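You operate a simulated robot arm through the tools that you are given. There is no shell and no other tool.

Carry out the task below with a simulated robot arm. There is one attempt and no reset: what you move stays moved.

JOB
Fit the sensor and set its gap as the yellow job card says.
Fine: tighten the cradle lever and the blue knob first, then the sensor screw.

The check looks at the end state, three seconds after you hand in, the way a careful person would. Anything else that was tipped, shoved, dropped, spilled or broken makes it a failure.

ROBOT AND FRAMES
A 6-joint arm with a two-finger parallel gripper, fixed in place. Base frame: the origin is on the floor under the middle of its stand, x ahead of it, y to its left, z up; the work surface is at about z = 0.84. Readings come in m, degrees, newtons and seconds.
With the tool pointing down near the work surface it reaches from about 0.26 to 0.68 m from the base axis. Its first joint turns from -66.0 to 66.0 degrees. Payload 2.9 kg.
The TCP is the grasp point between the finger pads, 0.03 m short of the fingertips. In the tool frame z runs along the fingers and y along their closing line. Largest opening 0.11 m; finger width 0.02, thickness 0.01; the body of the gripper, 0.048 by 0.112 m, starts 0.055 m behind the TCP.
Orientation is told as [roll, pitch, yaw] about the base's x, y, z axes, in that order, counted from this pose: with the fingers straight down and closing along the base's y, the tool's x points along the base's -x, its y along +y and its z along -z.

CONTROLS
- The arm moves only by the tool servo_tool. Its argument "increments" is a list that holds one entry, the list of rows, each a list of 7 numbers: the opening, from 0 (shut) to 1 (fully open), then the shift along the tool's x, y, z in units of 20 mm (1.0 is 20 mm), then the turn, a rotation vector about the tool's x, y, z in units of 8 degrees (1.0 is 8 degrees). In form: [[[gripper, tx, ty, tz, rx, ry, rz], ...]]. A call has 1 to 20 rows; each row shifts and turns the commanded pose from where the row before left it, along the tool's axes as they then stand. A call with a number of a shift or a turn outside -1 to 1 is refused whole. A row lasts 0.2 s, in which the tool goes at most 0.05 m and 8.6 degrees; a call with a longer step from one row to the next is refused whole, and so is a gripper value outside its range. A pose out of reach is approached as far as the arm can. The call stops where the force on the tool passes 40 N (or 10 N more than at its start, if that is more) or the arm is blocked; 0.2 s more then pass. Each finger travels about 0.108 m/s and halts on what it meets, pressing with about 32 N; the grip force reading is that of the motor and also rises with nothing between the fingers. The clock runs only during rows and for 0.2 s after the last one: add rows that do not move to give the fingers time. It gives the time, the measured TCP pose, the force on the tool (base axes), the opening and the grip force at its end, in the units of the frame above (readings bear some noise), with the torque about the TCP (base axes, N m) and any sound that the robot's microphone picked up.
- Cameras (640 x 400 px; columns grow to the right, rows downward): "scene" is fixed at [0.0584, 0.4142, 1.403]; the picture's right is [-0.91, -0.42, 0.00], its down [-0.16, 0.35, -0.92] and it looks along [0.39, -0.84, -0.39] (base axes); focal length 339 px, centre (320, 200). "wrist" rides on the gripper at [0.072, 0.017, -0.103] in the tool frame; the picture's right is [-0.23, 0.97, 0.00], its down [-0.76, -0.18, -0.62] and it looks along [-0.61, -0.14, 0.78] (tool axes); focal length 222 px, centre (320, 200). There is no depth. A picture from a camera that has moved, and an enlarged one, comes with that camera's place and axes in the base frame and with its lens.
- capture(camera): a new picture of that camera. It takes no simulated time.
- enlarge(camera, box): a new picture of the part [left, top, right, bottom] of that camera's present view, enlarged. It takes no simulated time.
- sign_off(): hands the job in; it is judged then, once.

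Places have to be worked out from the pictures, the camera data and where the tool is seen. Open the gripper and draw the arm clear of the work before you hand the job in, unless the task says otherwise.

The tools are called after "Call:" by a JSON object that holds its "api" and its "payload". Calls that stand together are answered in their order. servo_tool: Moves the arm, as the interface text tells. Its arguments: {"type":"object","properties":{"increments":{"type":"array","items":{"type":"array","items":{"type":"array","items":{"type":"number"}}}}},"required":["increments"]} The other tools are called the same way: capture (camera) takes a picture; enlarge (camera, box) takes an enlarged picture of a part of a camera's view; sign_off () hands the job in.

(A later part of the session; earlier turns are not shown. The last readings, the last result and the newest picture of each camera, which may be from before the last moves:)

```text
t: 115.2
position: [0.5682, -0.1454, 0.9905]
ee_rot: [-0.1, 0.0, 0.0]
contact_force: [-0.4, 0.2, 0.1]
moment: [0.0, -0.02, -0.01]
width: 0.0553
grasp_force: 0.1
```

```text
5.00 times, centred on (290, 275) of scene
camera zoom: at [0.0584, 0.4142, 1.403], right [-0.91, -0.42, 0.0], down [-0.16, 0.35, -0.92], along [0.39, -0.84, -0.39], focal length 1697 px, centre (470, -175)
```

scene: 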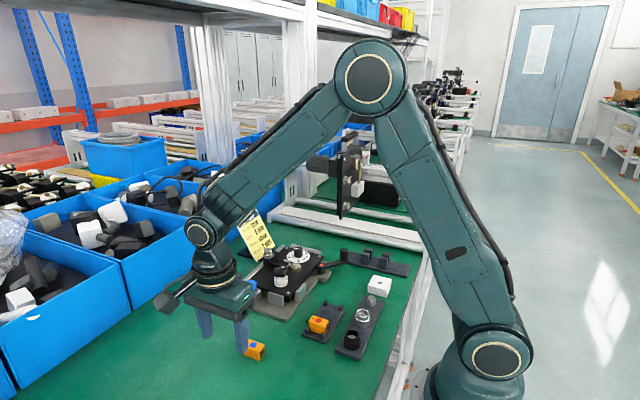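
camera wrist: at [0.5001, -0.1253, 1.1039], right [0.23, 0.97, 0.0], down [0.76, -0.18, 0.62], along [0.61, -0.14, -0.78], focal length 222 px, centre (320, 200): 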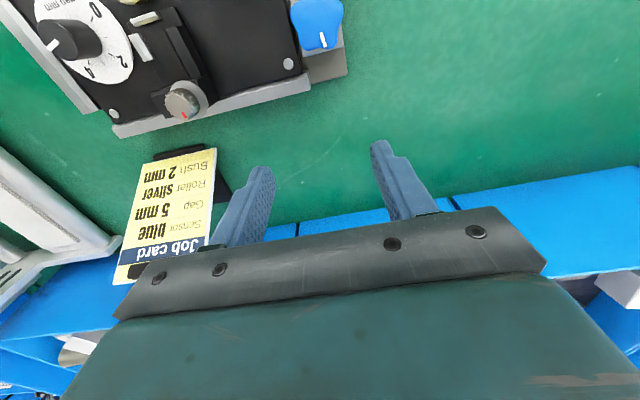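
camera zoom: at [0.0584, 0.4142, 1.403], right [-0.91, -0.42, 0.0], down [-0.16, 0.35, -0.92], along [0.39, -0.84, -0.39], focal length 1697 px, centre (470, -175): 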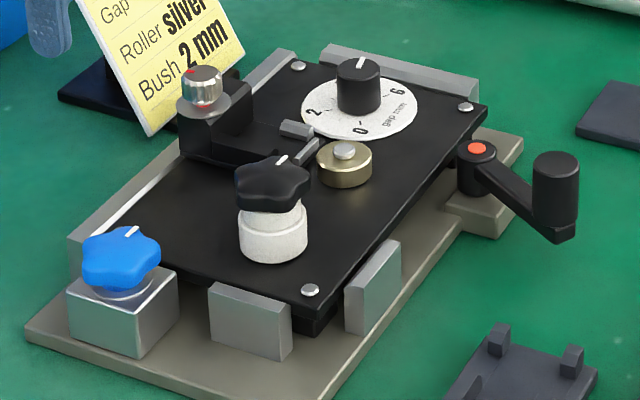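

Blue knob's mark now points to -y, matching the black knob's (tight) orientation. Both clamps are done. Now a top view of the pocket to re-measure it after the slide moved, before fetching the sensor.

Call:
{"api": "servo_tool", "payload": {"increments": [[[0.5, 0.1, -0.9, 0, 0, 0, 0], [0.5, 0.1, -0.9, 0, 0, 0, 0], [0.5, 0.1, -0.9, 0, 0, 0, 0], [0.5, 0.1, -0.9, 0, 0, 0, 0], [0.5, 0.1, -0.9, 0, 0, 0, 0], [0.5, 0.1, -0.9, 0, 0, 0, 0], [0.5, 0.1, -0.9, 0, 0, 0, 0], [0.5, 0, 0, 0, 0, 0, 0]]]}}

Call:
{"api": "enlarge", "payload": {"camera": "wrist", "box": [250, 0, 390, 90]}}

Call:
{"api": "enlarge", "payload": {"camera": "wrist", "box": [180, 0, 400, 120]}}

```text
t: 117.0
position: [0.5544, -0.2724, 0.9915]
ee_rot: [-0.1, 0.1, 0.0]
contact_force: [-0.4, 0.6, 0.8]
moment: [-0.02, -0.02, -0.01]
width: 0.0551
grasp_force: 0.2
```

```text
4.44 times, centred on (320, 45) of wrist
camera zoom: at [0.483, -0.2545, 1.0963], right [0.23, 0.97, 0.0], down [0.76, -0.18, 0.62], along [0.61, -0.14, -0.78], focal length 987 px, centre (320, 889)
```

zoom: 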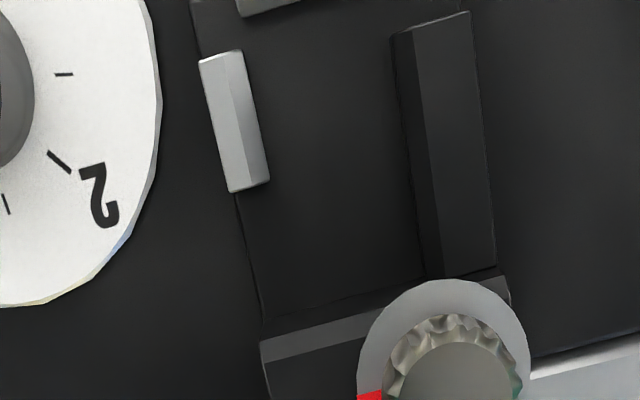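

```text
2.91 times, centred on (290, 60) of wrist
camera zoom: at [0.483, -0.2545, 1.0963], right [0.23, 0.97, 0.0], down [0.76, -0.18, 0.62], along [0.61, -0.14, -0.78], focal length 646 px, centre (407, 607)
```

zoom: 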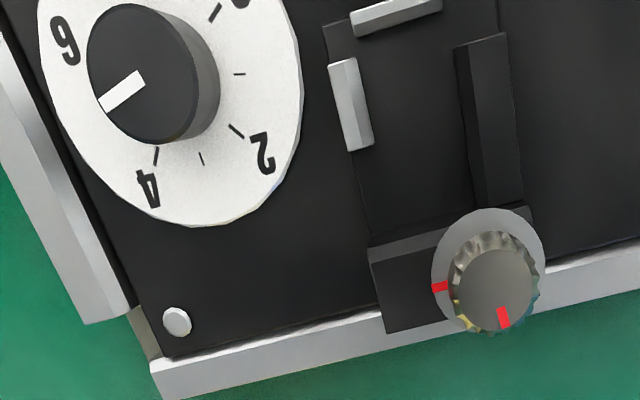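

Pocket now: inner width y -0.265…-0.241, front tab inner face x≈0.4706, block face x≈0.513, washer edge x≈0.511; so the sensor goes in at the front, then slides back under the washer against the block (which makes the nose gap equal the dial reading). Now I'll fetch the sensor: travel above it and turn 180°.

Call:
{"api": "servo_tool", "payload": {"increments": [[[0.5, 0.546, 0.96, 0, 0, 0, 0], [0.5, 0.546, 0.96, 0, 0, 0, 0], [0.5, 0.546, 0.96, 0, 0, 0, 0], [0.5, 0.546, 0.96, 0, 0, 0, 0], [0.5, 0.546, 0.96, 0, 0, 0, 0], [0.5, 0.546, 0.96, 0, 0, 0, 0], [0.5, 0.546, 0.96, 0, 0, 0, 0], [0.5, 0.546, 0.96, 0, 0, 0, 0], [0.5, 0.546, 0.96, 0, 0, 0, 0], [0.5, 0.546, 0.96, 0, 0, 0, 0], [0.5, 0.546, 0.96, 0, 0, 0, 0], [0.5, 0.546, 0.96, 0, 0, 0, 0], [0.5, 0.546, 0.96, 0, 0, 0, 0], [0.5, 0.546, 0.96, 0, 0, 0, 0], [0.5, 0, 0, 0, 0, 0, 0]]]}}

Call:
{"api": "servo_tool", "payload": {"increments": [[[0.5, 0, 0, 0, 0, 0, 1], [0.5, 0, 0, 0, 0, 0, 1], [0.5, 0, 0, 0, 0, 0, 1], [0.5, 0, 0, 0, 0, 0, 1], [0.5, 0, 0, 0, 0, 0, 1], [0.5, 0, 0, 0, 0, 0, 1], [0.5, 0, 0, 0, 0, 0, 1], [0.5, 0, 0, 0, 0, 0, 1], [0.5, 0, 0, 0, 0, 0, 1], [0.5, 0, 0, 0, 0, 0, 1], [0.5, 0, 0, 0, 0, 0, 1], [0.5, 0, 0, 0, 0, 0, 1], [0.5, 0, 0, 0, 0, 0, 1], [0.5, 0, 0, 0, 0, 0, 1], [0.5, 0, 0, 0, 0, 0, 1], [0.5, 0, 0, 0, 0, 0, 1], [0.5, 0, 0, 0, 0, 0, 1], [0.5, 0, 0, 0, 0, 0, 1], [0.5, 0, 0, 0, 0, 0, 0]]]}}

Call:
{"api": "servo_tool", "payload": {"increments": [[[0.5, 0, 0, 0, 0, 0, 1], [0.5, 0, 0, 0, 0, 0, 1], [0.5, 0, 0, 0, 0, 0, 1], [0.5, 0, 0, 0, 0, 0, 1], [0.5, 0, 0, 0, 0, 0, 0.5], [0.5, 0, 0, 0, 0, 0, 0]]]}}

Call:
{"api": "capture", "payload": {"camera": "wrist"}}

```text
t: 120.2
position: [0.4024, -0.0034, 0.9917]
ee_rot: [0.1, 0.0, -0.1]
contact_force: [1.1, 0.6, 0.0]
moment: [0.02, -0.01, -0.01]
width: 0.0553
grasp_force: 0.1
```

```text
t: 124.2
position: [0.4029, -0.0028, 0.9909]
ee_rot: [-0.1, 0.0, -144.1]
contact_force: [0.5, -0.7, 0.2]
moment: [0.02, 0.0, 0.01]
width: 0.0553
grasp_force: 0.1
```

```text
t: 125.6
position: [0.4001, -0.0505, 0.9915]
ee_rot: [0.2, 0.0, -179.6]
contact_force: [0.2, -0.9, -0.1]
moment: [0.0, -0.03, -0.02]
width: 0.0551
grasp_force: 0.0
out of reach, approached as far as the arm can: row 4, 5
```

```text
taken
camera wrist: at [0.4731, -0.0649, 1.0967], right [-0.22, -0.98, 0.0], down [-0.76, 0.17, 0.62], along [-0.61, 0.13, -0.78], focal length 222 px, centre (320, 200)
```

wrist: 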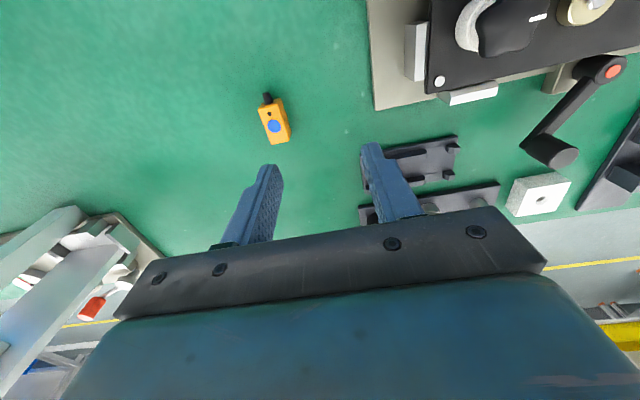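

Joint 6 limit: a full 180° isn't available at this spot (J1≈0), but it is near the pocket. So I'll pick the sensor at yaw 0 here and do the 180° turn over the fixture. Rotating back.

Call:
{"api": "servo_tool", "payload": {"increments": [[[0.5, 0, 0, 0, 0, 0, -1], [0.5, 0, 0, 0, 0, 0, -1], [0.5, 0, 0, 0, 0, 0, -1], [0.5, 0, 0, 0, 0, 0, -1], [0.5, 0, 0, 0, 0, 0, -1], [0.5, 0, 0, 0, 0, 0, -1], [0.5, 0, 0, 0, 0, 0, -1], [0.5, 0, 0, 0, 0, 0, -1], [0.5, 0, 0, 0, 0, 0, -1], [0.5, 0, 0, 0, 0, 0, -1], [0.5, 0, 0, 0, 0, 0, -1], [0.5, 0, 0, 0, 0, 0, -1], [0.5, 0, 0, 0, 0, 0, -1], [0.5, 0, 0, 0, 0, 0, -1], [0.5, 0, 0, 0, 0, 0, -1], [0.5, 0, 0, 0, 0, 0, -1], [0.5, 0, 0, 0, 0, 0, -1], [0.5, 0, 0, 0, 0, 0, -1], [0.5, 0, 0, 0, 0, 0, 0]]]}}

Call:
{"api": "servo_tool", "payload": {"increments": [[[0.5, 0, 0, 0, 0, 0, -1], [0.5, 0, 0, 0, 0, 0, -1], [0.5, 0, 0, 0, 0, 0, -1], [0.5, 0, 0, 0, 0, 0, -1], [0.5, 0, 0, 0, 0, 0, -0.45], [0.5, 0, 0, 0, 0, 0, 0]]]}}

```text
t: 129.6
position: [0.3995, -0.0484, 0.9927]
ee_rot: [0.0, 0.0, -36.0]
contact_force: [-0.4, -0.5, 0.5]
moment: [0.01, -0.01, 0.02]
width: 0.0551
grasp_force: 0.1
```

```text
t: 131.0
position: [0.3993, -0.0487, 0.9927]
ee_rot: [0.0, 0.0, -0.5]
contact_force: [-0.1, 0.2, 0.1]
moment: [0.01, 0.01, -0.02]
width: 0.055
grasp_force: 0.1
```

Call:
{"api": "servo_tool", "payload": {"increments": [[[0.4, -0.04, 0.75, 0, 0, 0, -0.06], [0.4, -0.04, 0.75, 0, 0, 0, 0], [0.4, -0.035, 0.75, 0, 0, 0, 0], [0.4, 0, 0, 0.8, 0, 0, 0], [0.4, 0, 0, 0.8, 0, 0, 0], [0.4, 0, 0, 0.8, 0, 0, 0], [0.4, 0, 0, 0.75, 0, 0, 0], [0.4, 0, 0, 0, 0, 0, 0]]]}}

Call:
{"api": "enlarge", "payload": {"camera": "wrist", "box": [240, 90, 400, 200]}}

Call:
{"api": "enlarge", "payload": {"camera": "scene", "box": [220, 310, 290, 370]}}

```text
t: 132.8
position: [0.4022, -0.0051, 0.9288]
ee_rot: [0.0, -0.1, -0.1]
contact_force: [0.1, -0.3, -0.5]
moment: [0.01, 0.0, -0.01]
width: 0.0438
grasp_force: 0.0
```

```text
3.64 times, centred on (320, 145) of wrist
camera zoom: at [0.3308, 0.0134, 1.0338], right [0.23, 0.97, 0.0], down [0.76, -0.18, 0.62], along [0.61, -0.14, -0.78], focal length 808 px, centre (320, 400)
```

zoom: 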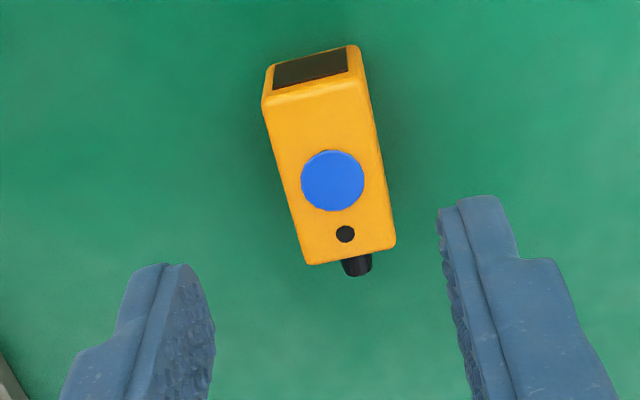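

```text
6.67 times, centred on (255, 340) of scene
camera zoom: at [0.0584, 0.4142, 1.403], right [-0.91, -0.42, 0.0], down [-0.16, 0.35, -0.92], along [0.39, -0.84, -0.39], focal length 2263 px, centre (753, -733)
```

zoom: 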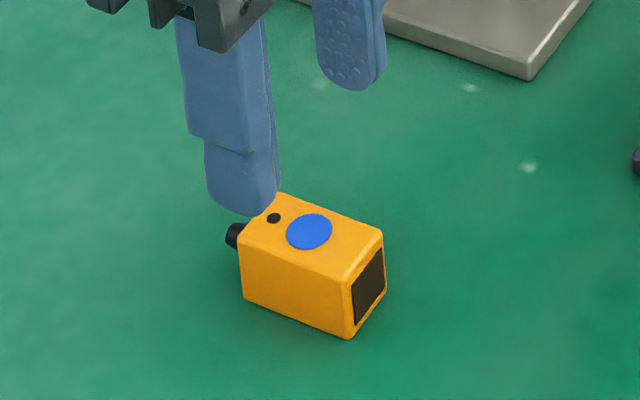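

Sensor centre is +4.4 mm in tool y, +1.8 mm in tool x from the TCP. Correcting and descending to TCP z≈0.883 (tips ~12 mm above the table, ~11 mm overlap), then gripping.

Call:
{"api": "servo_tool", "payload": {"increments": [[[0.4, 0.09, 0.22, 0.3, 0, 0, 0], [0.4, 0, 0, 0.7, 0, 0, 0], [0.4, 0, 0, 0.7, 0, 0, 0], [0.4, 0, 0, 0.5, 0, 0, 0], [0.4, 0, 0, 0, 0, 0, 0]]]}}

Call:
{"api": "enlarge", "payload": {"camera": "wrist", "box": [240, 90, 400, 200]}}

Call:
{"api": "enlarge", "payload": {"camera": "scene", "box": [220, 310, 290, 370]}}

```text
t: 134.0
position: [0.4014, 0.0001, 0.8848]
ee_rot: [0.0, 0.0, 0.0]
contact_force: [-0.7, 0.1, -0.1]
moment: [-0.03, 0.0, 0.0]
width: 0.044
grasp_force: 0.0
```

```text
3.64 times, centred on (320, 145) of wrist
camera zoom: at [0.3287, 0.0174, 0.9895], right [0.23, 0.97, 0.0], down [0.76, -0.18, 0.62], along [0.61, -0.14, -0.78], focal length 808 px, centre (320, 400)
```

zoom: 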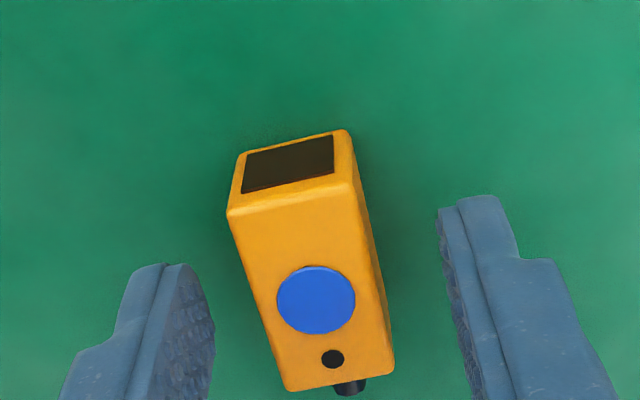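

```text
6.67 times, centred on (255, 340) of scene
camera zoom: at [0.0584, 0.4142, 1.403], right [-0.91, -0.42, 0.0], down [-0.16, 0.35, -0.92], along [0.39, -0.84, -0.39], focal length 2263 px, centre (753, -733)
```

zoom: 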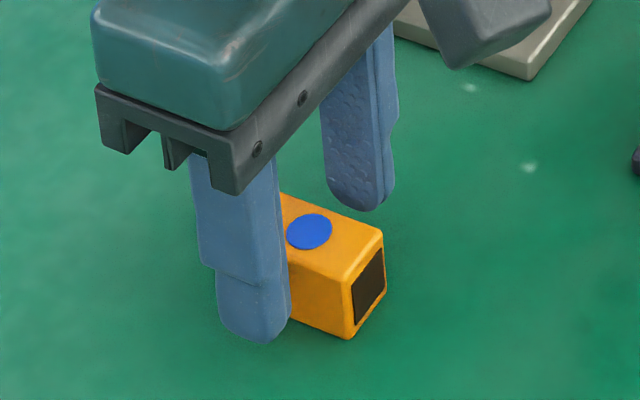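

Centred within ~0.2 mm. Lowering 1.5 mm more and closing.

Call:
{"api": "servo_tool", "payload": {"increments": [[[0.4, 0, 0, 0.08, 0, 0, 0], [0.4, 0, 0, 0, 0, 0, 0], [0.25, 0, 0, 0, 0, 0, 0], [0.1, 0, 0, 0, 0, 0, 0], [0.1, 0, 0, 0, 0, 0, 0], [0.1, 0, 0, 0, 0, 0, 0]]]}}

Call:
{"api": "servo_tool", "payload": {"increments": [[[0.1, 0, 0, -0.15, 0, 0, 0], [0.1, 0, 0, -0.35, 0, 0, 0], [0.1, 0, 0, 0, 0, 0, 0]]]}}

Call:
{"api": "enlarge", "payload": {"camera": "scene", "box": [220, 310, 290, 370]}}

Call:
{"api": "enlarge", "payload": {"camera": "wrist", "box": [240, 90, 400, 200]}}

```text
t: 135.4
position: [0.4, -0.0011, 0.8836]
ee_rot: [0.0, 0.0, 0.0]
contact_force: [-0.6, 0.0, 0.3]
moment: [-0.01, -0.02, -0.01]
width: 0.0208
grasp_force: 32.6
```

```text
t: 136.2
position: [0.401, -0.0001, 0.8945]
ee_rot: [0.1, 0.0, -0.1]
contact_force: [-0.8, 0.5, 0.5]
moment: [0.0, -0.02, 0.01]
width: 0.0207
grasp_force: 32.4
```

```text
6.67 times, centred on (255, 340) of scene
camera zoom: at [0.0584, 0.4142, 1.403], right [-0.91, -0.42, 0.0], down [-0.16, 0.35, -0.92], along [0.39, -0.84, -0.39], focal length 2263 px, centre (753, -733)
```

zoom: 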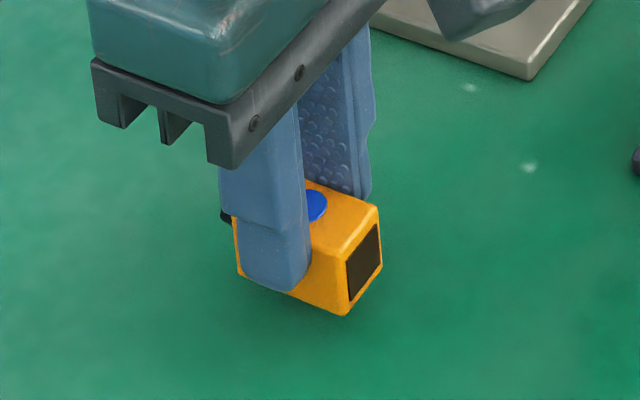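

```text
3.64 times, centred on (320, 145) of wrist
camera zoom: at [0.3289, 0.0172, 0.9982], right [0.23, 0.97, 0.0], down [0.76, -0.18, 0.62], along [0.61, -0.14, -0.78], focal length 808 px, centre (320, 400)
```

zoom: 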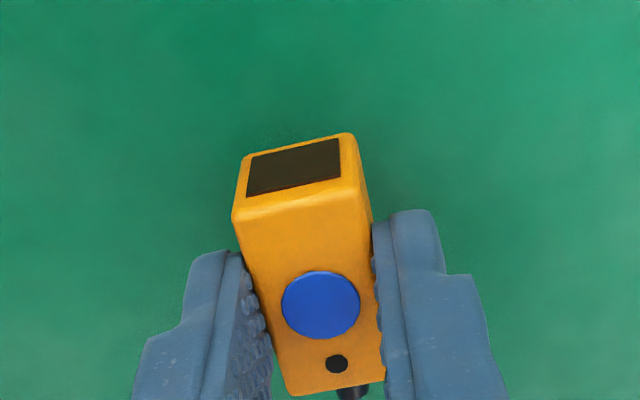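

Solid grip this time. Lifting and carrying the sensor above the pocket at safe height.

Call:
{"api": "servo_tool", "payload": {"increments": [[[0.1, 0, 0, -0.7, 0, 0, 0], [0.1, 0, 0, -0.9, 0, 0, 0], [0.1, 0, 0, -0.9, 0, 0, 0], [0.1, 0, 0, -0.9, 0, 0, 0], [0.1, 0, 0, -0.9, 0, 0, 0], [0.1, 0, 0, -0.9, 0, 0, 0], [0.1, -0.345, -0.972, 0, 0, 0, 0], [0.1, -0.345, -0.972, 0, 0, 0, 0], [0.1, -0.345, -0.972, 0, 0, 0, 0], [0.1, -0.345, -0.972, 0, 0, 0, 0], [0.1, -0.345, -0.972, 0, 0, 0, 0], [0.1, -0.345, -0.972, 0, 0, 0, 0], [0.1, -0.345, -0.972, 0, 0, 0, 0], [0.1, -0.345, -0.972, 0, 0, 0, 0], [0.1, -0.345, -0.972, 0, 0, 0, 0], [0.1, -0.345, -0.972, 0, 0, 0, 0], [0.1, -0.345, -0.972, 0, 0, 0, 0], [0.1, -0.345, -0.972, 0, 0, 0, 0], [0.1, -0.345, -0.972, 0, 0, 0, 0], [0.1, 0, 0, 0, 0, 0, 0]]]}}

Call:
{"api": "enlarge", "payload": {"camera": "wrist", "box": [200, 60, 440, 220]}}

```text
t: 140.4
position: [0.4912, -0.2526, 0.9981]
ee_rot: [0.1, 0.1, 0.0]
contact_force: [0.0, 0.2, 0.3]
moment: [0.0, 0.0, 0.01]
width: 0.021
grasp_force: 32.1
```

```text
2.50 times, centred on (320, 140) of wrist
camera zoom: at [0.4185, -0.2349, 1.1025], right [0.23, 0.97, 0.0], down [0.76, -0.18, 0.62], along [0.61, -0.14, -0.78], focal length 555 px, centre (320, 350)
```

zoom: 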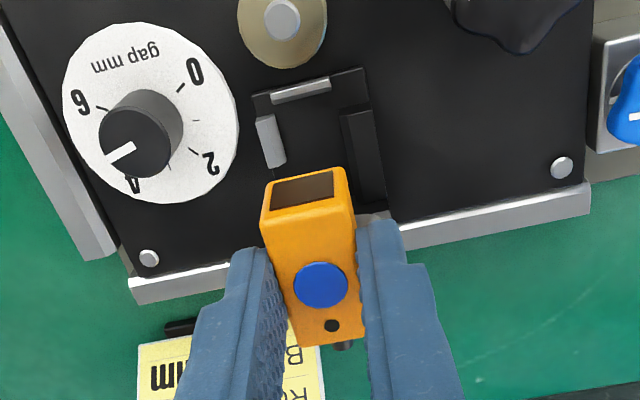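

Good overview. Now the 180° turn over the fixture (nose toward the brass target).

Call:
{"api": "servo_tool", "payload": {"increments": [[[0.1, 0, 0, 0, 0, 0, 1], [0.1, 0, 0, 0, 0, 0, 1], [0.1, 0, 0, 0, 0, 0, 1], [0.1, 0, 0, 0, 0, 0, 1], [0.1, 0, 0, 0, 0, 0, 1], [0.1, 0, 0, 0, 0, 0, 1], [0.1, 0, 0, 0, 0, 0, 1], [0.1, 0, 0, 0, 0, 0, 1], [0.1, 0, 0, 0, 0, 0, 1], [0.1, 0, 0, 0, 0, 0, 1], [0.1, 0, 0, 0, 0, 0, 1], [0.1, 0, 0, 0, 0, 0, 1], [0.1, 0, 0, 0, 0, 0, 1], [0.1, 0, 0, 0, 0, 0, 1], [0.1, 0, 0, 0, 0, 0, 1], [0.1, 0, 0, 0, 0, 0, 1], [0.1, 0, 0, 0, 0, 0, 1], [0.1, 0, 0, 0, 0, 0, 1], [0.1, 0, 0, 0, 0, 0, 0]]]}}

Call:
{"api": "servo_tool", "payload": {"increments": [[[0.1, 0, 0, 0, 0, 0, 1], [0.1, 0, 0, 0, 0, 0, 1], [0.1, 0, 0, 0, 0, 0, 1], [0.1, 0, 0, 0, 0, 0, 1], [0.1, 0, 0, 0, 0, 0, 0.5], [0.1, 0, 0, 0, 0, 0, 0]]]}}

Call:
{"api": "capture", "payload": {"camera": "wrist"}}

Call:
{"api": "enlarge", "payload": {"camera": "scene", "box": [235, 205, 335, 285]}}

```text
t: 144.4
position: [0.4902, -0.2534, 0.9986]
ee_rot: [0.0, 0.0, -144.2]
contact_force: [-0.2, 0.6, -0.4]
moment: [-0.01, -0.01, -0.04]
width: 0.0207
grasp_force: 31.7
```

```text
t: 145.8
position: [0.4903, -0.2518, 0.9976]
ee_rot: [0.0, -0.1, 179.8]
contact_force: [-0.4, 0.2, 0.2]
moment: [-0.01, 0.03, -0.01]
width: 0.0208
grasp_force: 32.2
```

```text
taken
camera wrist: at [0.5637, -0.2684, 1.1023], right [-0.23, -0.97, 0.0], down [-0.76, 0.18, 0.62], along [-0.61, 0.14, -0.78], focal length 222 px, centre (320, 200)
```

wrist: 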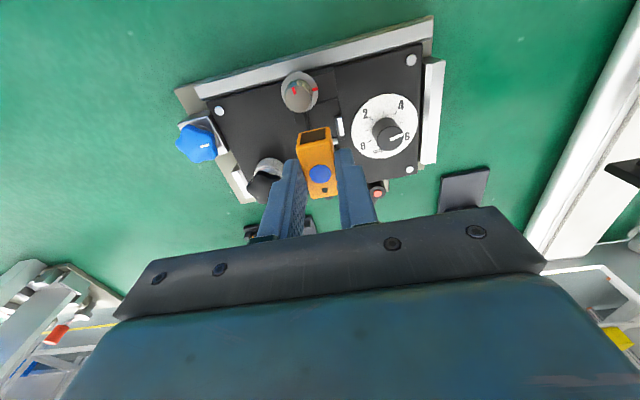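

```text
5.00 times, centred on (285, 245) of scene
camera zoom: at [0.0584, 0.4142, 1.403], right [-0.91, -0.42, 0.0], down [-0.16, 0.35, -0.92], along [0.39, -0.84, -0.39], focal length 1697 px, centre (495, -25)
```

zoom: 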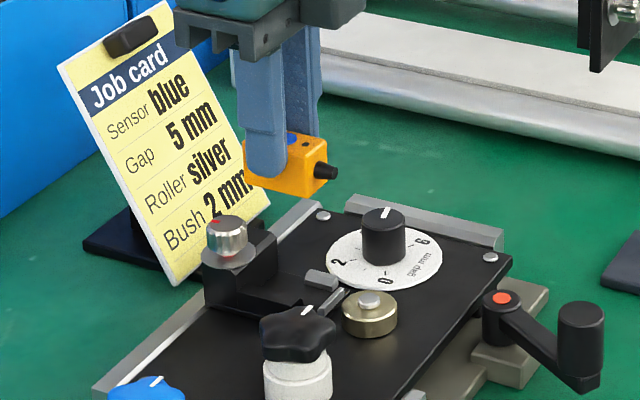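

Nose now faces -x. Lowering to just above the pocket (sensor bottom ≈0.913) to check alignment.

Call:
{"api": "servo_tool", "payload": {"increments": [[[0.1, 0, 0, 0.7, 0, 0, 0], [0.1, 0, 0, 0.7, 0, 0, 0], [0.1, 0, 0, 0.7, 0, 0, 0], [0.1, 0, 0, 0, 0, 0, 0]]]}}

Call:
{"api": "enlarge", "payload": {"camera": "wrist", "box": [240, 80, 400, 200]}}

Call:
{"api": "enlarge", "payload": {"camera": "scene", "box": [255, 225, 315, 275]}}

```text
t: 146.8
position: [0.4893, -0.2521, 0.9559]
ee_rot: [0.0, 0.0, 180.0]
contact_force: [-0.1, 0.2, -1.4]
moment: [0.0, 0.01, 0.0]
width: 0.0207
grasp_force: 32.4
```

```text
3.33 times, centred on (320, 140) of wrist
camera zoom: at [0.5631, -0.2683, 1.0601], right [-0.23, -0.97, 0.0], down [-0.76, 0.18, 0.62], along [-0.61, 0.14, -0.78], focal length 740 px, centre (320, 400)
```

zoom: 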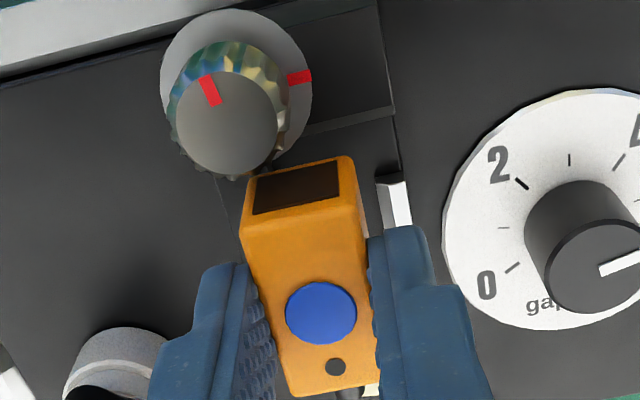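

```text
8.00 times, centred on (285, 250) of scene
camera zoom: at [0.0584, 0.4142, 1.403], right [-0.91, -0.42, 0.0], down [-0.16, 0.35, -0.92], along [0.39, -0.84, -0.39], focal length 2716 px, centre (600, -200)
```

zoom: 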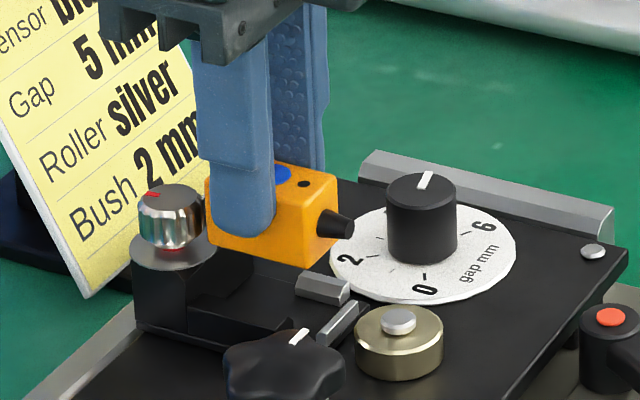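

Call:
{"api": "enlarge", "payload": {"camera": "scene", "box": [270, 238, 306, 268]}}

Call:
{"api": "enlarge", "payload": {"camera": "wrist", "box": [270, 95, 350, 145]}}

```text
13.33 times, centred on (288, 253) of scene
camera zoom: at [0.0584, 0.4142, 1.403], right [-0.91, -0.42, 0.0], down [-0.16, 0.35, -0.92], along [0.39, -0.84, -0.39], focal length 4526 px, centre (747, -507)
```

zoom: 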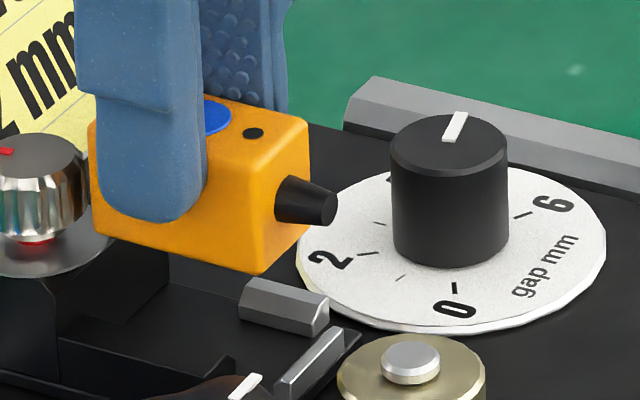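

```text
8.00 times, centred on (310, 120) of wrist
camera zoom: at [0.5631, -0.2683, 1.0601], right [-0.23, -0.97, 0.0], down [-0.76, 0.18, 0.62], along [-0.61, 0.14, -0.78], focal length 1777 px, centre (400, 840)
```

zoom: 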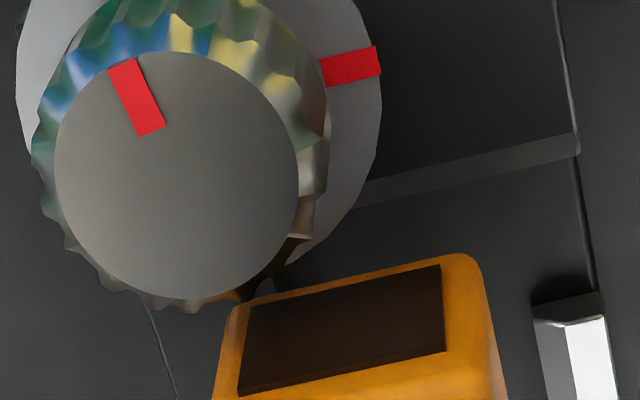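

In the tool frame, the sensor is 2 mm too far +y relative to the pocket and slightly too far back (washer). I'll shift -y 2 mm, -x 0.4 mm, and recheck.

Call:
{"api": "servo_tool", "payload": {"increments": [[[0.1, -0.02, 0.1, 0.2, 0, 0, 0], [0.1, 0, 0, 0.2, 0, 0, 0], [0.1, 0, 0, 0, 0, 0, 0]]]}}

Call:
{"api": "enlarge", "payload": {"camera": "wrist", "box": [270, 95, 360, 155]}}

Call:
{"api": "enlarge", "payload": {"camera": "scene", "box": [265, 235, 305, 270]}}

```text
t: 147.6
position: [0.4899, -0.2537, 0.947]
ee_rot: [0.0, 0.1, 180.0]
contact_force: [0.0, -0.2, 0.0]
moment: [0.02, -0.02, 0.04]
width: 0.0206
grasp_force: 31.9
```

```text
6.67 times, centred on (315, 125) of wrist
camera zoom: at [0.5628, -0.2707, 1.0521], right [-0.23, -0.97, 0.0], down [-0.76, 0.18, 0.62], along [-0.61, 0.14, -0.78], focal length 1481 px, centre (353, 700)
```

zoom: 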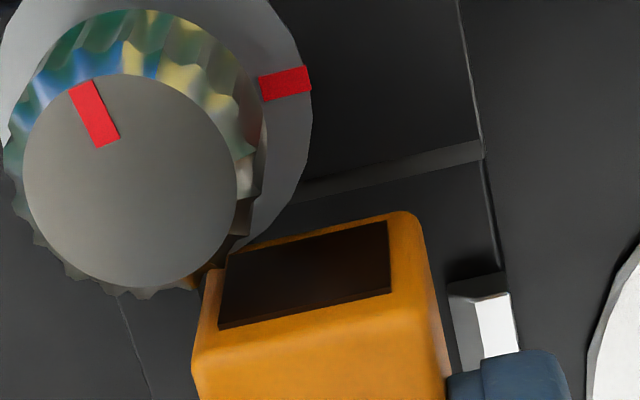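

```text
11.43 times, centred on (285, 252) of scene
camera zoom: at [0.0584, 0.4142, 1.403], right [-0.91, -0.42, 0.0], down [-0.16, 0.35, -0.92], along [0.39, -0.84, -0.39], focal length 3879 px, centre (720, -400)
```

zoom: 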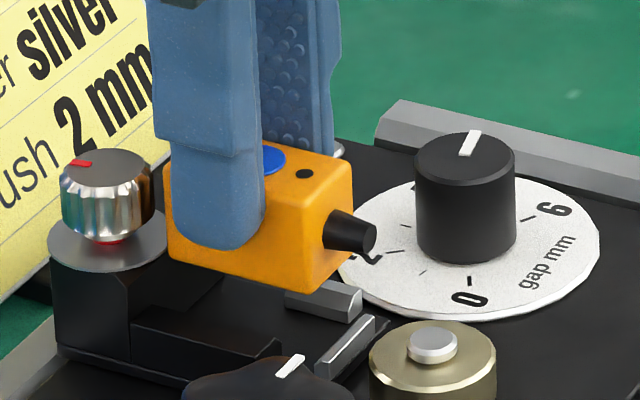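

Call:
{"api": "enlarge", "payload": {"camera": "scene", "box": [284, 252, 304, 268]}}

Call:
{"api": "enlarge", "payload": {"camera": "wrist", "box": [295, 105, 345, 140]}}

```text
16.00 times, centred on (294, 260) of scene
camera zoom: at [0.0584, 0.4142, 1.403], right [-0.91, -0.42, 0.0], down [-0.16, 0.35, -0.92], along [0.39, -0.84, -0.39], focal length 5431 px, centre (736, -760)
```

zoom: 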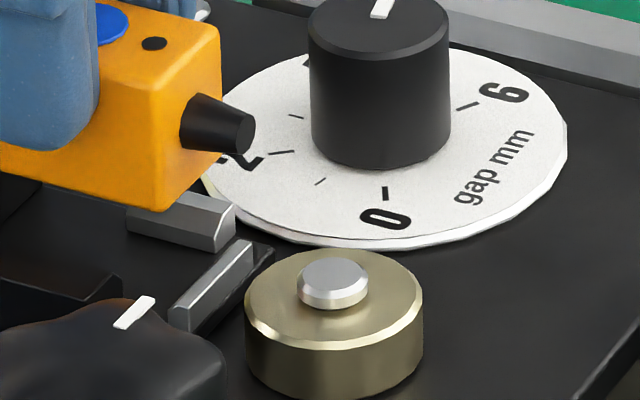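

```text
11.43 times, centred on (320, 122) of wrist
camera zoom: at [0.5628, -0.2707, 1.0521], right [-0.23, -0.97, 0.0], down [-0.76, 0.18, 0.62], along [-0.61, 0.14, -0.78], focal length 2538 px, centre (320, 1086)
```

zoom: 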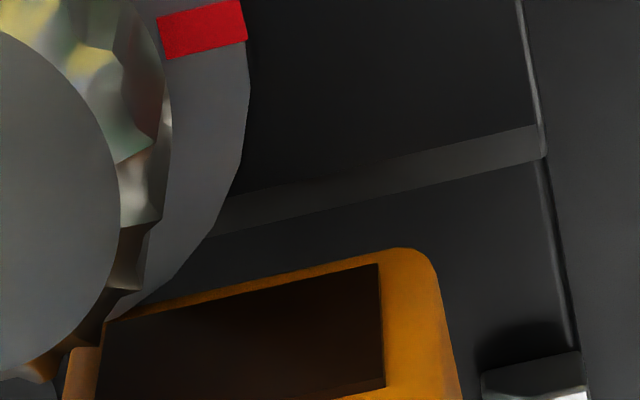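

Clearances look positive on all sides (≈0.7–0.9 mm front/washer, ≈1 mm sides). Descending slowly with force checks.

Call:
{"api": "servo_tool", "payload": {"increments": [[[0.1, 0, 0.025, 0.15, 0, 0, 0], [0.1, 0, 0, 0.15, 0, 0, 0], [0.1, 0, 0, 0.15, 0, 0, 0], [0.1, 0, 0, 0, 0, 0, 0]]]}}

Call:
{"api": "servo_tool", "payload": {"increments": [[[0.1, 0, 0, 0.1, 0, 0, 0], [0.1, 0, 0, 0.1, 0, 0, 0], [0.1, 0, 0, 0, 0, 0, 0]]]}}

Call:
{"api": "enlarge", "payload": {"camera": "wrist", "box": [270, 95, 360, 155]}}

Call:
{"api": "enlarge", "payload": {"camera": "scene", "box": [265, 240, 305, 272]}}

```text
t: 148.6
position: [0.4897, -0.2546, 0.9378]
ee_rot: [0.0, 0.0, 180.0]
contact_force: [-0.2, 1.0, 0.5]
moment: [0.0, 0.01, 0.0]
width: 0.0208
grasp_force: 31.8
```

```text
t: 149.4
position: [0.4903, -0.2542, 0.9352]
ee_rot: [-0.1, 0.0, 180.0]
contact_force: [-0.7, 1.0, -0.4]
moment: [-0.05, -0.02, -0.01]
width: 0.0206
grasp_force: 32.0
```

```text
6.67 times, centred on (315, 125) of wrist
camera zoom: at [0.5632, -0.2706, 1.0393], right [-0.23, -0.97, 0.0], down [-0.76, 0.18, 0.62], along [-0.61, 0.14, -0.78], focal length 1481 px, centre (353, 700)
```

zoom: 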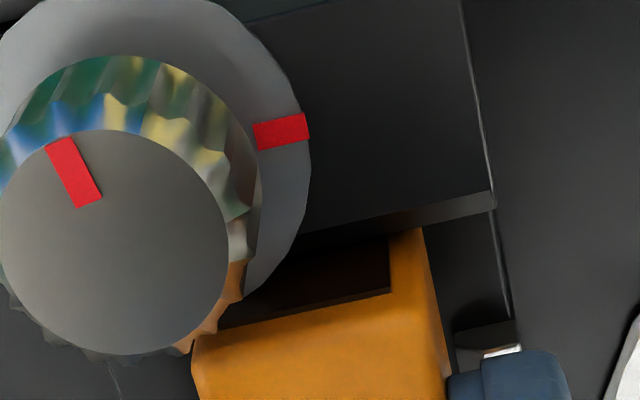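

```text
12.50 times, centred on (285, 256) of scene
camera zoom: at [0.0584, 0.4142, 1.403], right [-0.91, -0.42, 0.0], down [-0.16, 0.35, -0.92], along [0.39, -0.84, -0.39], focal length 4243 px, centre (758, -500)
```

zoom: 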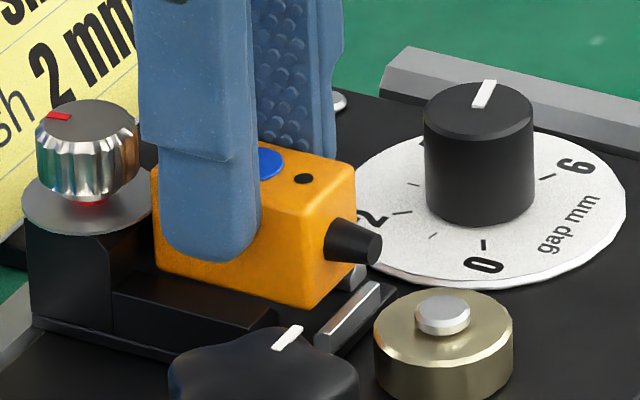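

No contact so far; sensor bottom is at wall-top level and appears to be entering cleanly. Continuing in 2 mm steps.

Call:
{"api": "servo_tool", "payload": {"increments": [[[0.1, 0, 0, 0.1, 0, 0, 0], [0.1, 0, 0, 0.1, 0, 0, 0], [0.1, 0, 0, 0, 0, 0, 0]]]}}

Call:
{"api": "servo_tool", "payload": {"increments": [[[0.1, 0, 0, 0.1, 0, 0, 0], [0.1, 0, 0, 0.05, 0, 0, 0], [0.1, 0, 0, 0, 0, 0, 0]]]}}

Call:
{"api": "enlarge", "payload": {"camera": "scene", "box": [265, 240, 305, 272]}}

Call:
{"api": "enlarge", "payload": {"camera": "wrist", "box": [270, 95, 360, 155]}}

```text
t: 150.2
position: [0.4904, -0.2538, 0.9314]
ee_rot: [-0.1, 0.1, -180.0]
contact_force: [-0.1, -0.1, 0.1]
moment: [-0.03, 0.02, 0.01]
width: 0.0205
grasp_force: 32.2
```

```text
t: 151.0
position: [0.4905, -0.2551, 0.9282]
ee_rot: [0.0, 0.0, 180.0]
contact_force: [-0.1, 0.5, 0.2]
moment: [0.01, -0.04, 0.01]
width: 0.0206
grasp_force: 32.4
```

```text
12.50 times, centred on (285, 256) of scene
camera zoom: at [0.0584, 0.4142, 1.403], right [-0.91, -0.42, 0.0], down [-0.16, 0.35, -0.92], along [0.39, -0.84, -0.39], focal length 4243 px, centre (758, -500)
```

zoom: 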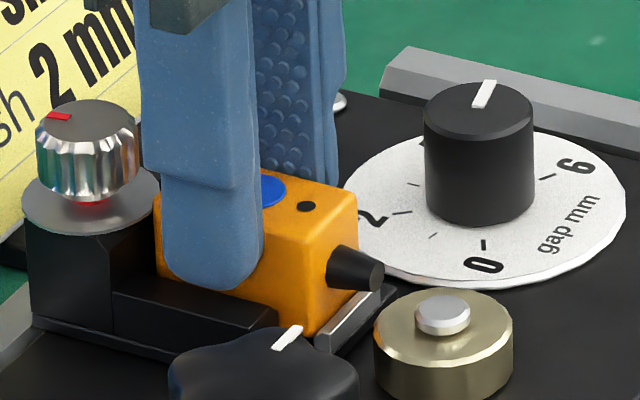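

```text
6.67 times, centred on (315, 125) of wrist
camera zoom: at [0.5631, -0.2709, 1.0323], right [-0.23, -0.97, 0.0], down [-0.76, 0.18, 0.62], along [-0.61, 0.14, -0.78], focal length 1481 px, centre (353, 700)
```

zoom: 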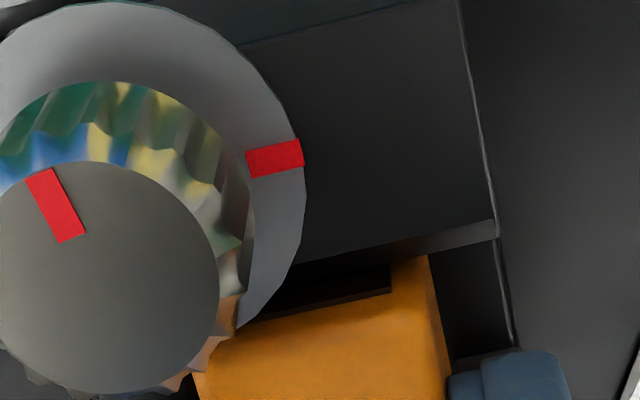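

The sensor is going in behind the front tab and beside the wall. Final few mm to the floor in 1 mm steps.

Call:
{"api": "servo_tool", "payload": {"increments": [[[0.1, 0, 0, 0.05, 0, 0, 0], [0.1, 0, 0, 0.05, 0, 0, 0], [0.1, 0, 0, 0, 0, 0, 0]]]}}

Call:
{"api": "servo_tool", "payload": {"increments": [[[0.1, 0, 0, 0.05, 0, 0, 0], [0.1, 0, 0, 0, 0, 0, 0]]]}}

Call:
{"api": "enlarge", "payload": {"camera": "scene", "box": [265, 240, 305, 272]}}

```text
t: 151.8
position: [0.4909, -0.2553, 0.9262]
ee_rot: [0.1, 0.0, 180.0]
contact_force: [0.0, -0.4, 0.8]
moment: [0.01, 0.06, -0.03]
width: 0.0208
grasp_force: 32.1
```

```text
t: 152.4
position: [0.4896, -0.2556, 0.9271]
ee_rot: [0.0, 0.1, -180.0]
contact_force: [-2.6, 1.5, 12.2]
moment: [0.07, 0.26, 0.01]
width: 0.0208
grasp_force: 32.4
```

```text
12.50 times, centred on (285, 256) of scene
camera zoom: at [0.0582, 0.4143, 1.403], right [-0.91, -0.42, 0.0], down [-0.16, 0.35, -0.92], along [0.39, -0.84, -0.39], focal length 4243 px, centre (758, -500)
```

zoom: 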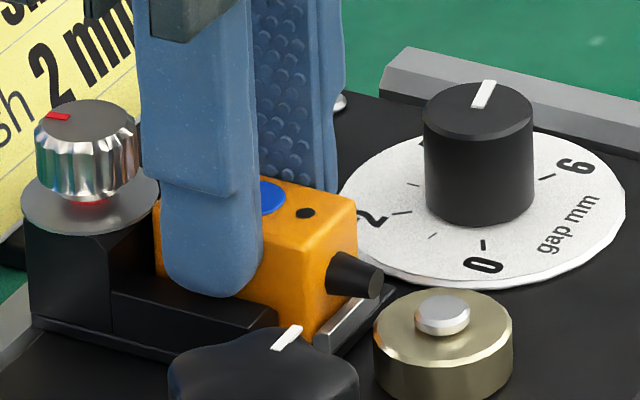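

Floor contact (12 N up, z as expected). Relieving slightly, then sliding the sensor back (+x) in 1 mm steps until it meets the block.

Call:
{"api": "servo_tool", "payload": {"increments": [[[0.1, 0, 0, -0.02, 0, 0, 0], [0.1, 0.05, 0, 0, 0, 0, 0], [0.1, 0, 0, 0, 0, 0, 0]]]}}

Call:
{"api": "servo_tool", "payload": {"increments": [[[0.1, 0.05, 0, 0, 0, 0, 0], [0.1, 0, 0, 0, 0, 0, 0]]]}}

Call:
{"api": "enlarge", "payload": {"camera": "wrist", "box": [270, 95, 360, 155]}}

```text
t: 153.2
position: [0.4903, -0.2546, 0.9265]
ee_rot: [0.0, 0.0, 180.1]
contact_force: [-5.6, 2.5, 18.1]
moment: [0.06, 0.33, 0.03]
width: 0.0209
grasp_force: 31.8
```

```text
t: 153.8
position: [0.4917, -0.2553, 0.9261]
ee_rot: [0.1, 0.0, 180.1]
contact_force: [-7.7, 1.4, 21.1]
moment: [0.0, 0.4, -0.01]
width: 0.0207
grasp_force: 32.0
```

```text
6.67 times, centred on (315, 125) of wrist
camera zoom: at [0.5647, -0.2712, 1.0303], right [-0.23, -0.97, 0.0], down [-0.76, 0.18, 0.62], along [-0.61, 0.14, -0.78], focal length 1481 px, centre (353, 700)
```

zoom: 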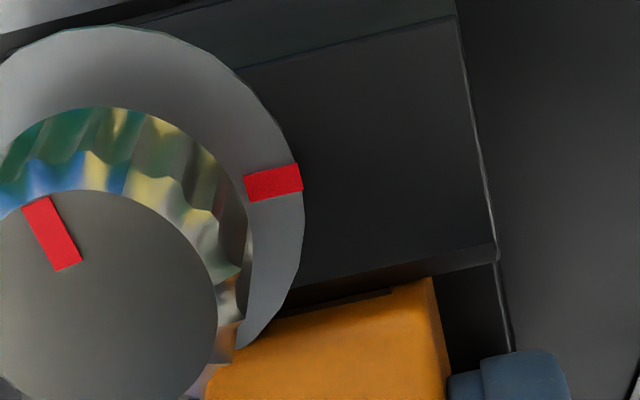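

Sliding with ~20 N of down-force; I'll relieve vertical load a bit and continue backward.

Call:
{"api": "servo_tool", "payload": {"increments": [[[0.1, 0, 0, -0.03, 0, 0, 0], [0.1, 0.05, 0, 0, 0, 0, 0], [0.1, 0, 0, 0, 0, 0, 0]]]}}

Call:
{"api": "servo_tool", "payload": {"increments": [[[0.1, 0.05, 0, 0, 0, 0, 0], [0.1, 0, 0, 0, 0, 0, 0]]]}}

Call:
{"api": "enlarge", "payload": {"camera": "wrist", "box": [270, 95, 360, 155]}}

Call:
{"api": "enlarge", "payload": {"camera": "scene", "box": [265, 240, 305, 272]}}

```text
t: 154.6
position: [0.4937, -0.2566, 0.926]
ee_rot: [0.0, 0.0, 180.0]
contact_force: [-5.9, -2.5, 12.3]
moment: [-0.09, 0.18, 0.05]
width: 0.0209
grasp_force: 32.4
```

```text
t: 155.2
position: [0.4926, -0.2553, 0.9255]
ee_rot: [0.0, -0.1, 179.8]
contact_force: [-11.7, 0.1, 11.9]
moment: [-0.03, 0.29, 0.04]
width: 0.0207
grasp_force: 32.2
```

```text
6.67 times, centred on (315, 125) of wrist
camera zoom: at [0.5661, -0.2712, 1.0301], right [-0.23, -0.97, 0.0], down [-0.76, 0.18, 0.62], along [-0.61, 0.14, -0.78], focal length 1481 px, centre (353, 700)
```

zoom: 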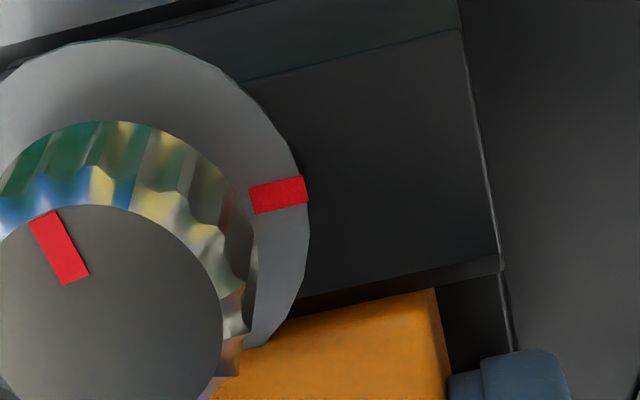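

```text
12.50 times, centred on (285, 256) of scene
camera zoom: at [0.0579, 0.4143, 1.403], right [-0.91, -0.42, 0.0], down [-0.16, 0.35, -0.92], along [0.39, -0.84, -0.39], focal length 4243 px, centre (758, -500)
```

zoom: 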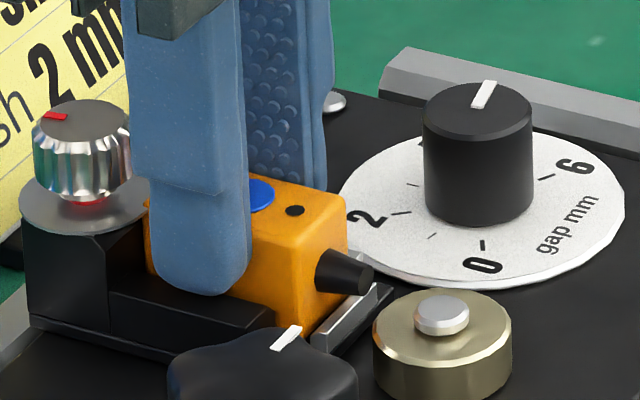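

Resistance building (-12 N) and the slide seems to have shifted slightly under the push, so I'll stop here, release the sensor, rise, and look at where everything settled.

Call:
{"api": "servo_tool", "payload": {"increments": [[[0.2, 0, 0, 0, 0, 0, 0], [0.24, 0, 0, 0, 0, 0, 0], [0.24, 0, 0, -0.5, 0, 0, 0], [0.24, 0, 0, -0.9, 0, 0, 0], [0.24, 0, 0, -0.9, 0, 0, 0], [0.3, 0, 0, -0.9, 0, 0, 0], [0.3, 0, 0, 0, 0, 0, 0]]]}}

Call:
{"api": "enlarge", "payload": {"camera": "scene", "box": [265, 240, 305, 272]}}

Call:
{"api": "enlarge", "payload": {"camera": "wrist", "box": [240, 60, 400, 180]}}

```text
t: 156.8
position: [0.494, -0.2541, 0.9911]
ee_rot: [0.0, 0.0, -180.0]
contact_force: [-0.2, -0.2, -0.5]
moment: [-0.02, 0.02, 0.0]
width: 0.0333
grasp_force: 0.0
```

```text
12.50 times, centred on (285, 256) of scene
camera zoom: at [0.0584, 0.4142, 1.403], right [-0.91, -0.42, 0.0], down [-0.16, 0.35, -0.92], along [0.39, -0.84, -0.39], focal length 4243 px, centre (758, -500)
```

zoom: 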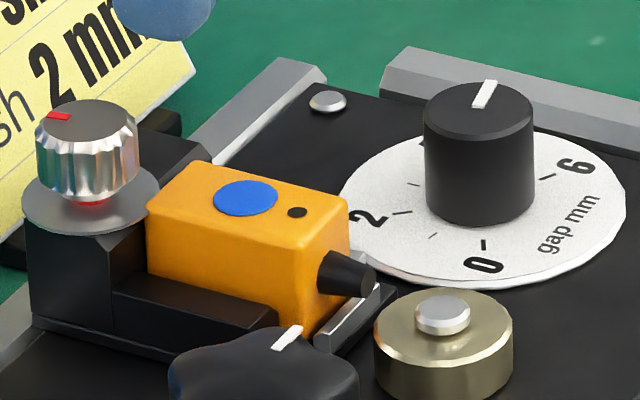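

```text
3.33 times, centred on (320, 120) of wrist
camera zoom: at [0.5675, -0.2707, 1.0953], right [-0.23, -0.97, 0.0], down [-0.76, 0.18, 0.62], along [-0.61, 0.14, -0.78], focal length 740 px, centre (320, 467)
```

zoom: 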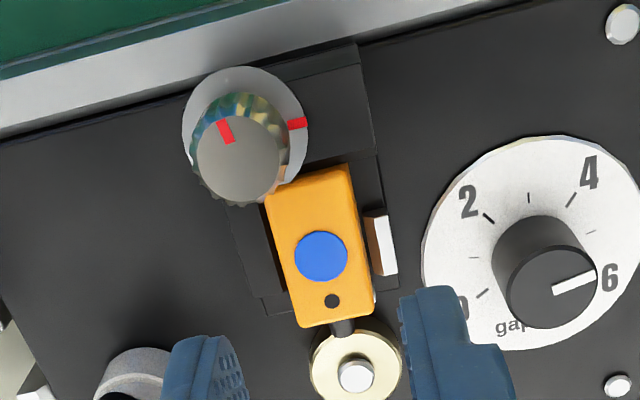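

The sensor sits in the pocket and the slide is back in place. I'll return to yaw 0 and inspect from directly above.

Call:
{"api": "servo_tool", "payload": {"increments": [[[0.3, 0, 0, 0, 0, 0, -1], [0.3, 0, 0, 0, 0, 0, -1], [0.3, 0, 0, 0, 0, 0, -1], [0.3, 0, 0, 0, 0, 0, -1], [0.3, 0, 0, 0, 0, 0, -1], [0.3, 0, 0, 0, 0, 0, -1], [0.3, 0, 0, 0, 0, 0, -1], [0.3, 0, 0, 0, 0, 0, -1], [0.3, 0, 0, 0, 0, 0, -1], [0.3, 0, 0, 0, 0, 0, -1], [0.3, 0, 0, 0, 0, 0, -1], [0.3, 0, 0, 0, 0, 0, -1], [0.3, 0, 0, 0, 0, 0, -1], [0.3, 0, 0, 0, 0, 0, -1], [0.3, 0, 0, 0, 0, 0, -1], [0.3, 0, 0, 0, 0, 0, -1], [0.3, 0, 0, 0, 0, 0, -1], [0.3, 0, 0, 0, 0, 0, -1], [0.3, 0, 0, 0, 0, 0, 0]]]}}

Call:
{"api": "servo_tool", "payload": {"increments": [[[0.3, 0, 0, 0, 0, 0, -1], [0.3, 0, 0, 0, 0, 0, -1], [0.3, 0, 0, 0, 0, 0, -1], [0.3, 0, 0, 0, 0, 0, -1], [0.3, 0, 0, 0, 0, 0, -0.5], [0.3, -0.9, -0.25, 0, 0, 0, 0], [0.3, -0.9, -0.25, 0, 0, 0, 0], [0.3, -0.8, -0.3, 0, 0, 0, 0], [0.3, 0, 0, 0, 0, 0, 0]]]}}

Call:
{"api": "enlarge", "payload": {"camera": "wrist", "box": [250, 0, 390, 90]}}

Call:
{"api": "enlarge", "payload": {"camera": "wrist", "box": [200, 0, 400, 120]}}

```text
t: 160.8
position: [0.494, -0.2538, 0.9903]
ee_rot: [-0.1, 0.0, -35.9]
contact_force: [0.2, 0.0, -0.8]
moment: [0.0, 0.01, -0.01]
width: 0.0331
grasp_force: 0.1
```

```text
t: 162.8
position: [0.5462, -0.2696, 0.991]
ee_rot: [0.1, 0.1, 0.0]
contact_force: [-0.4, 0.6, 0.0]
moment: [-0.01, -0.02, -0.03]
width: 0.0332
grasp_force: 0.1
```

```text
4.44 times, centred on (320, 45) of wrist
camera zoom: at [0.4741, -0.2523, 1.0947], right [0.23, 0.97, 0.0], down [0.76, -0.18, 0.62], along [0.61, -0.14, -0.78], focal length 987 px, centre (320, 889)
```

zoom: 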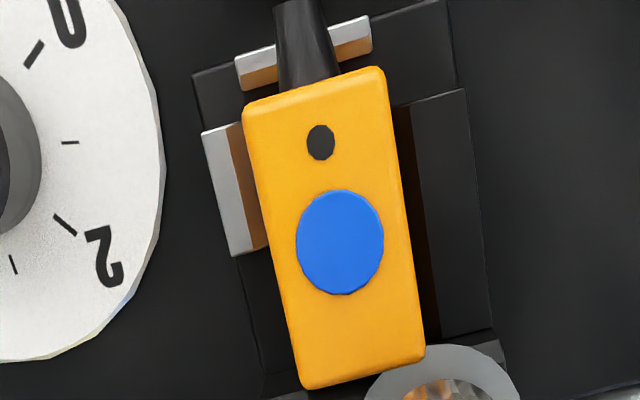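

```text
3.20 times, centred on (300, 60) of wrist
camera zoom: at [0.4741, -0.2523, 1.0947], right [0.23, 0.97, 0.0], down [0.76, -0.18, 0.62], along [0.61, -0.14, -0.78], focal length 711 px, centre (384, 648)
```

zoom: 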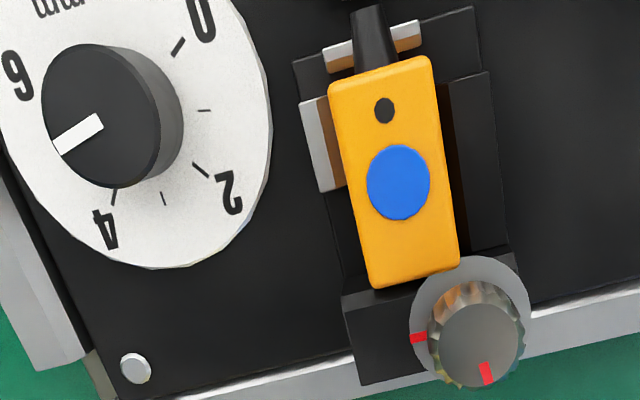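

The sensor is seated with its rear at the block face. Now a view straight above the nose and brass target to measure the actual gap.

Call:
{"api": "servo_tool", "payload": {"increments": [[[0.3, 0.8, 0, 0, 0, 0, 0], [0.3, 0, 0, 0, 0, 0, 0]]]}}

Call:
{"api": "enlarge", "payload": {"camera": "wrist", "box": [260, 0, 380, 75]}}

Call:
{"api": "enlarge", "payload": {"camera": "scene", "box": [280, 250, 304, 270]}}

```text
t: 163.4
position: [0.5295, -0.2721, 0.9898]
ee_rot: [0.0, 0.0, 0.1]
contact_force: [0.5, 0.9, 0.7]
moment: [-0.05, 0.01, 0.03]
width: 0.0331
grasp_force: 0.0
```

```text
5.33 times, centred on (320, 38) of wrist
camera zoom: at [0.4577, -0.253, 1.0943], right [0.23, 0.97, 0.0], down [0.76, -0.18, 0.62], along [0.61, -0.14, -0.78], focal length 1185 px, centre (320, 1067)
```

zoom: 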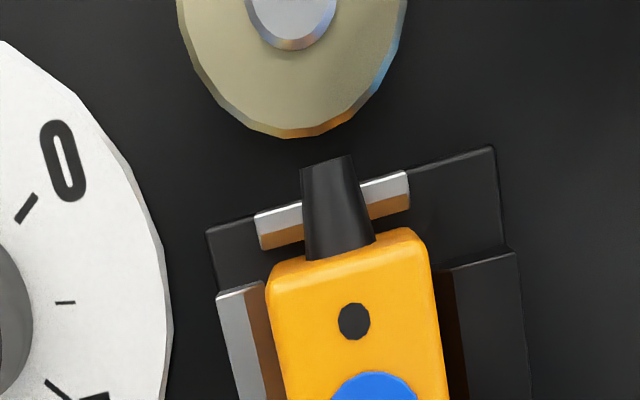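

```text
16.00 times, centred on (292, 260) of scene
camera zoom: at [0.0584, 0.4142, 1.403], right [-0.91, -0.42, 0.0], down [-0.16, 0.35, -0.92], along [0.39, -0.84, -0.39], focal length 5431 px, centre (768, -760)
```

zoom: 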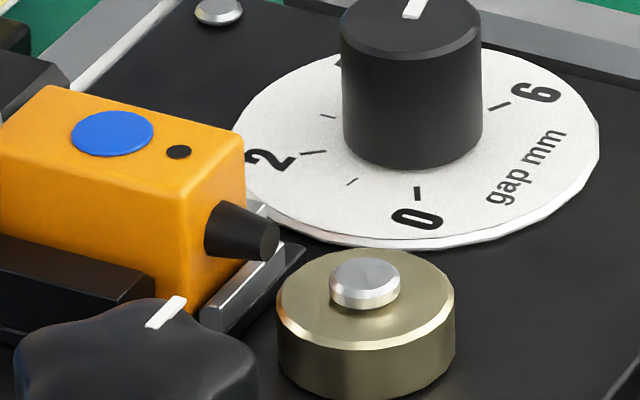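

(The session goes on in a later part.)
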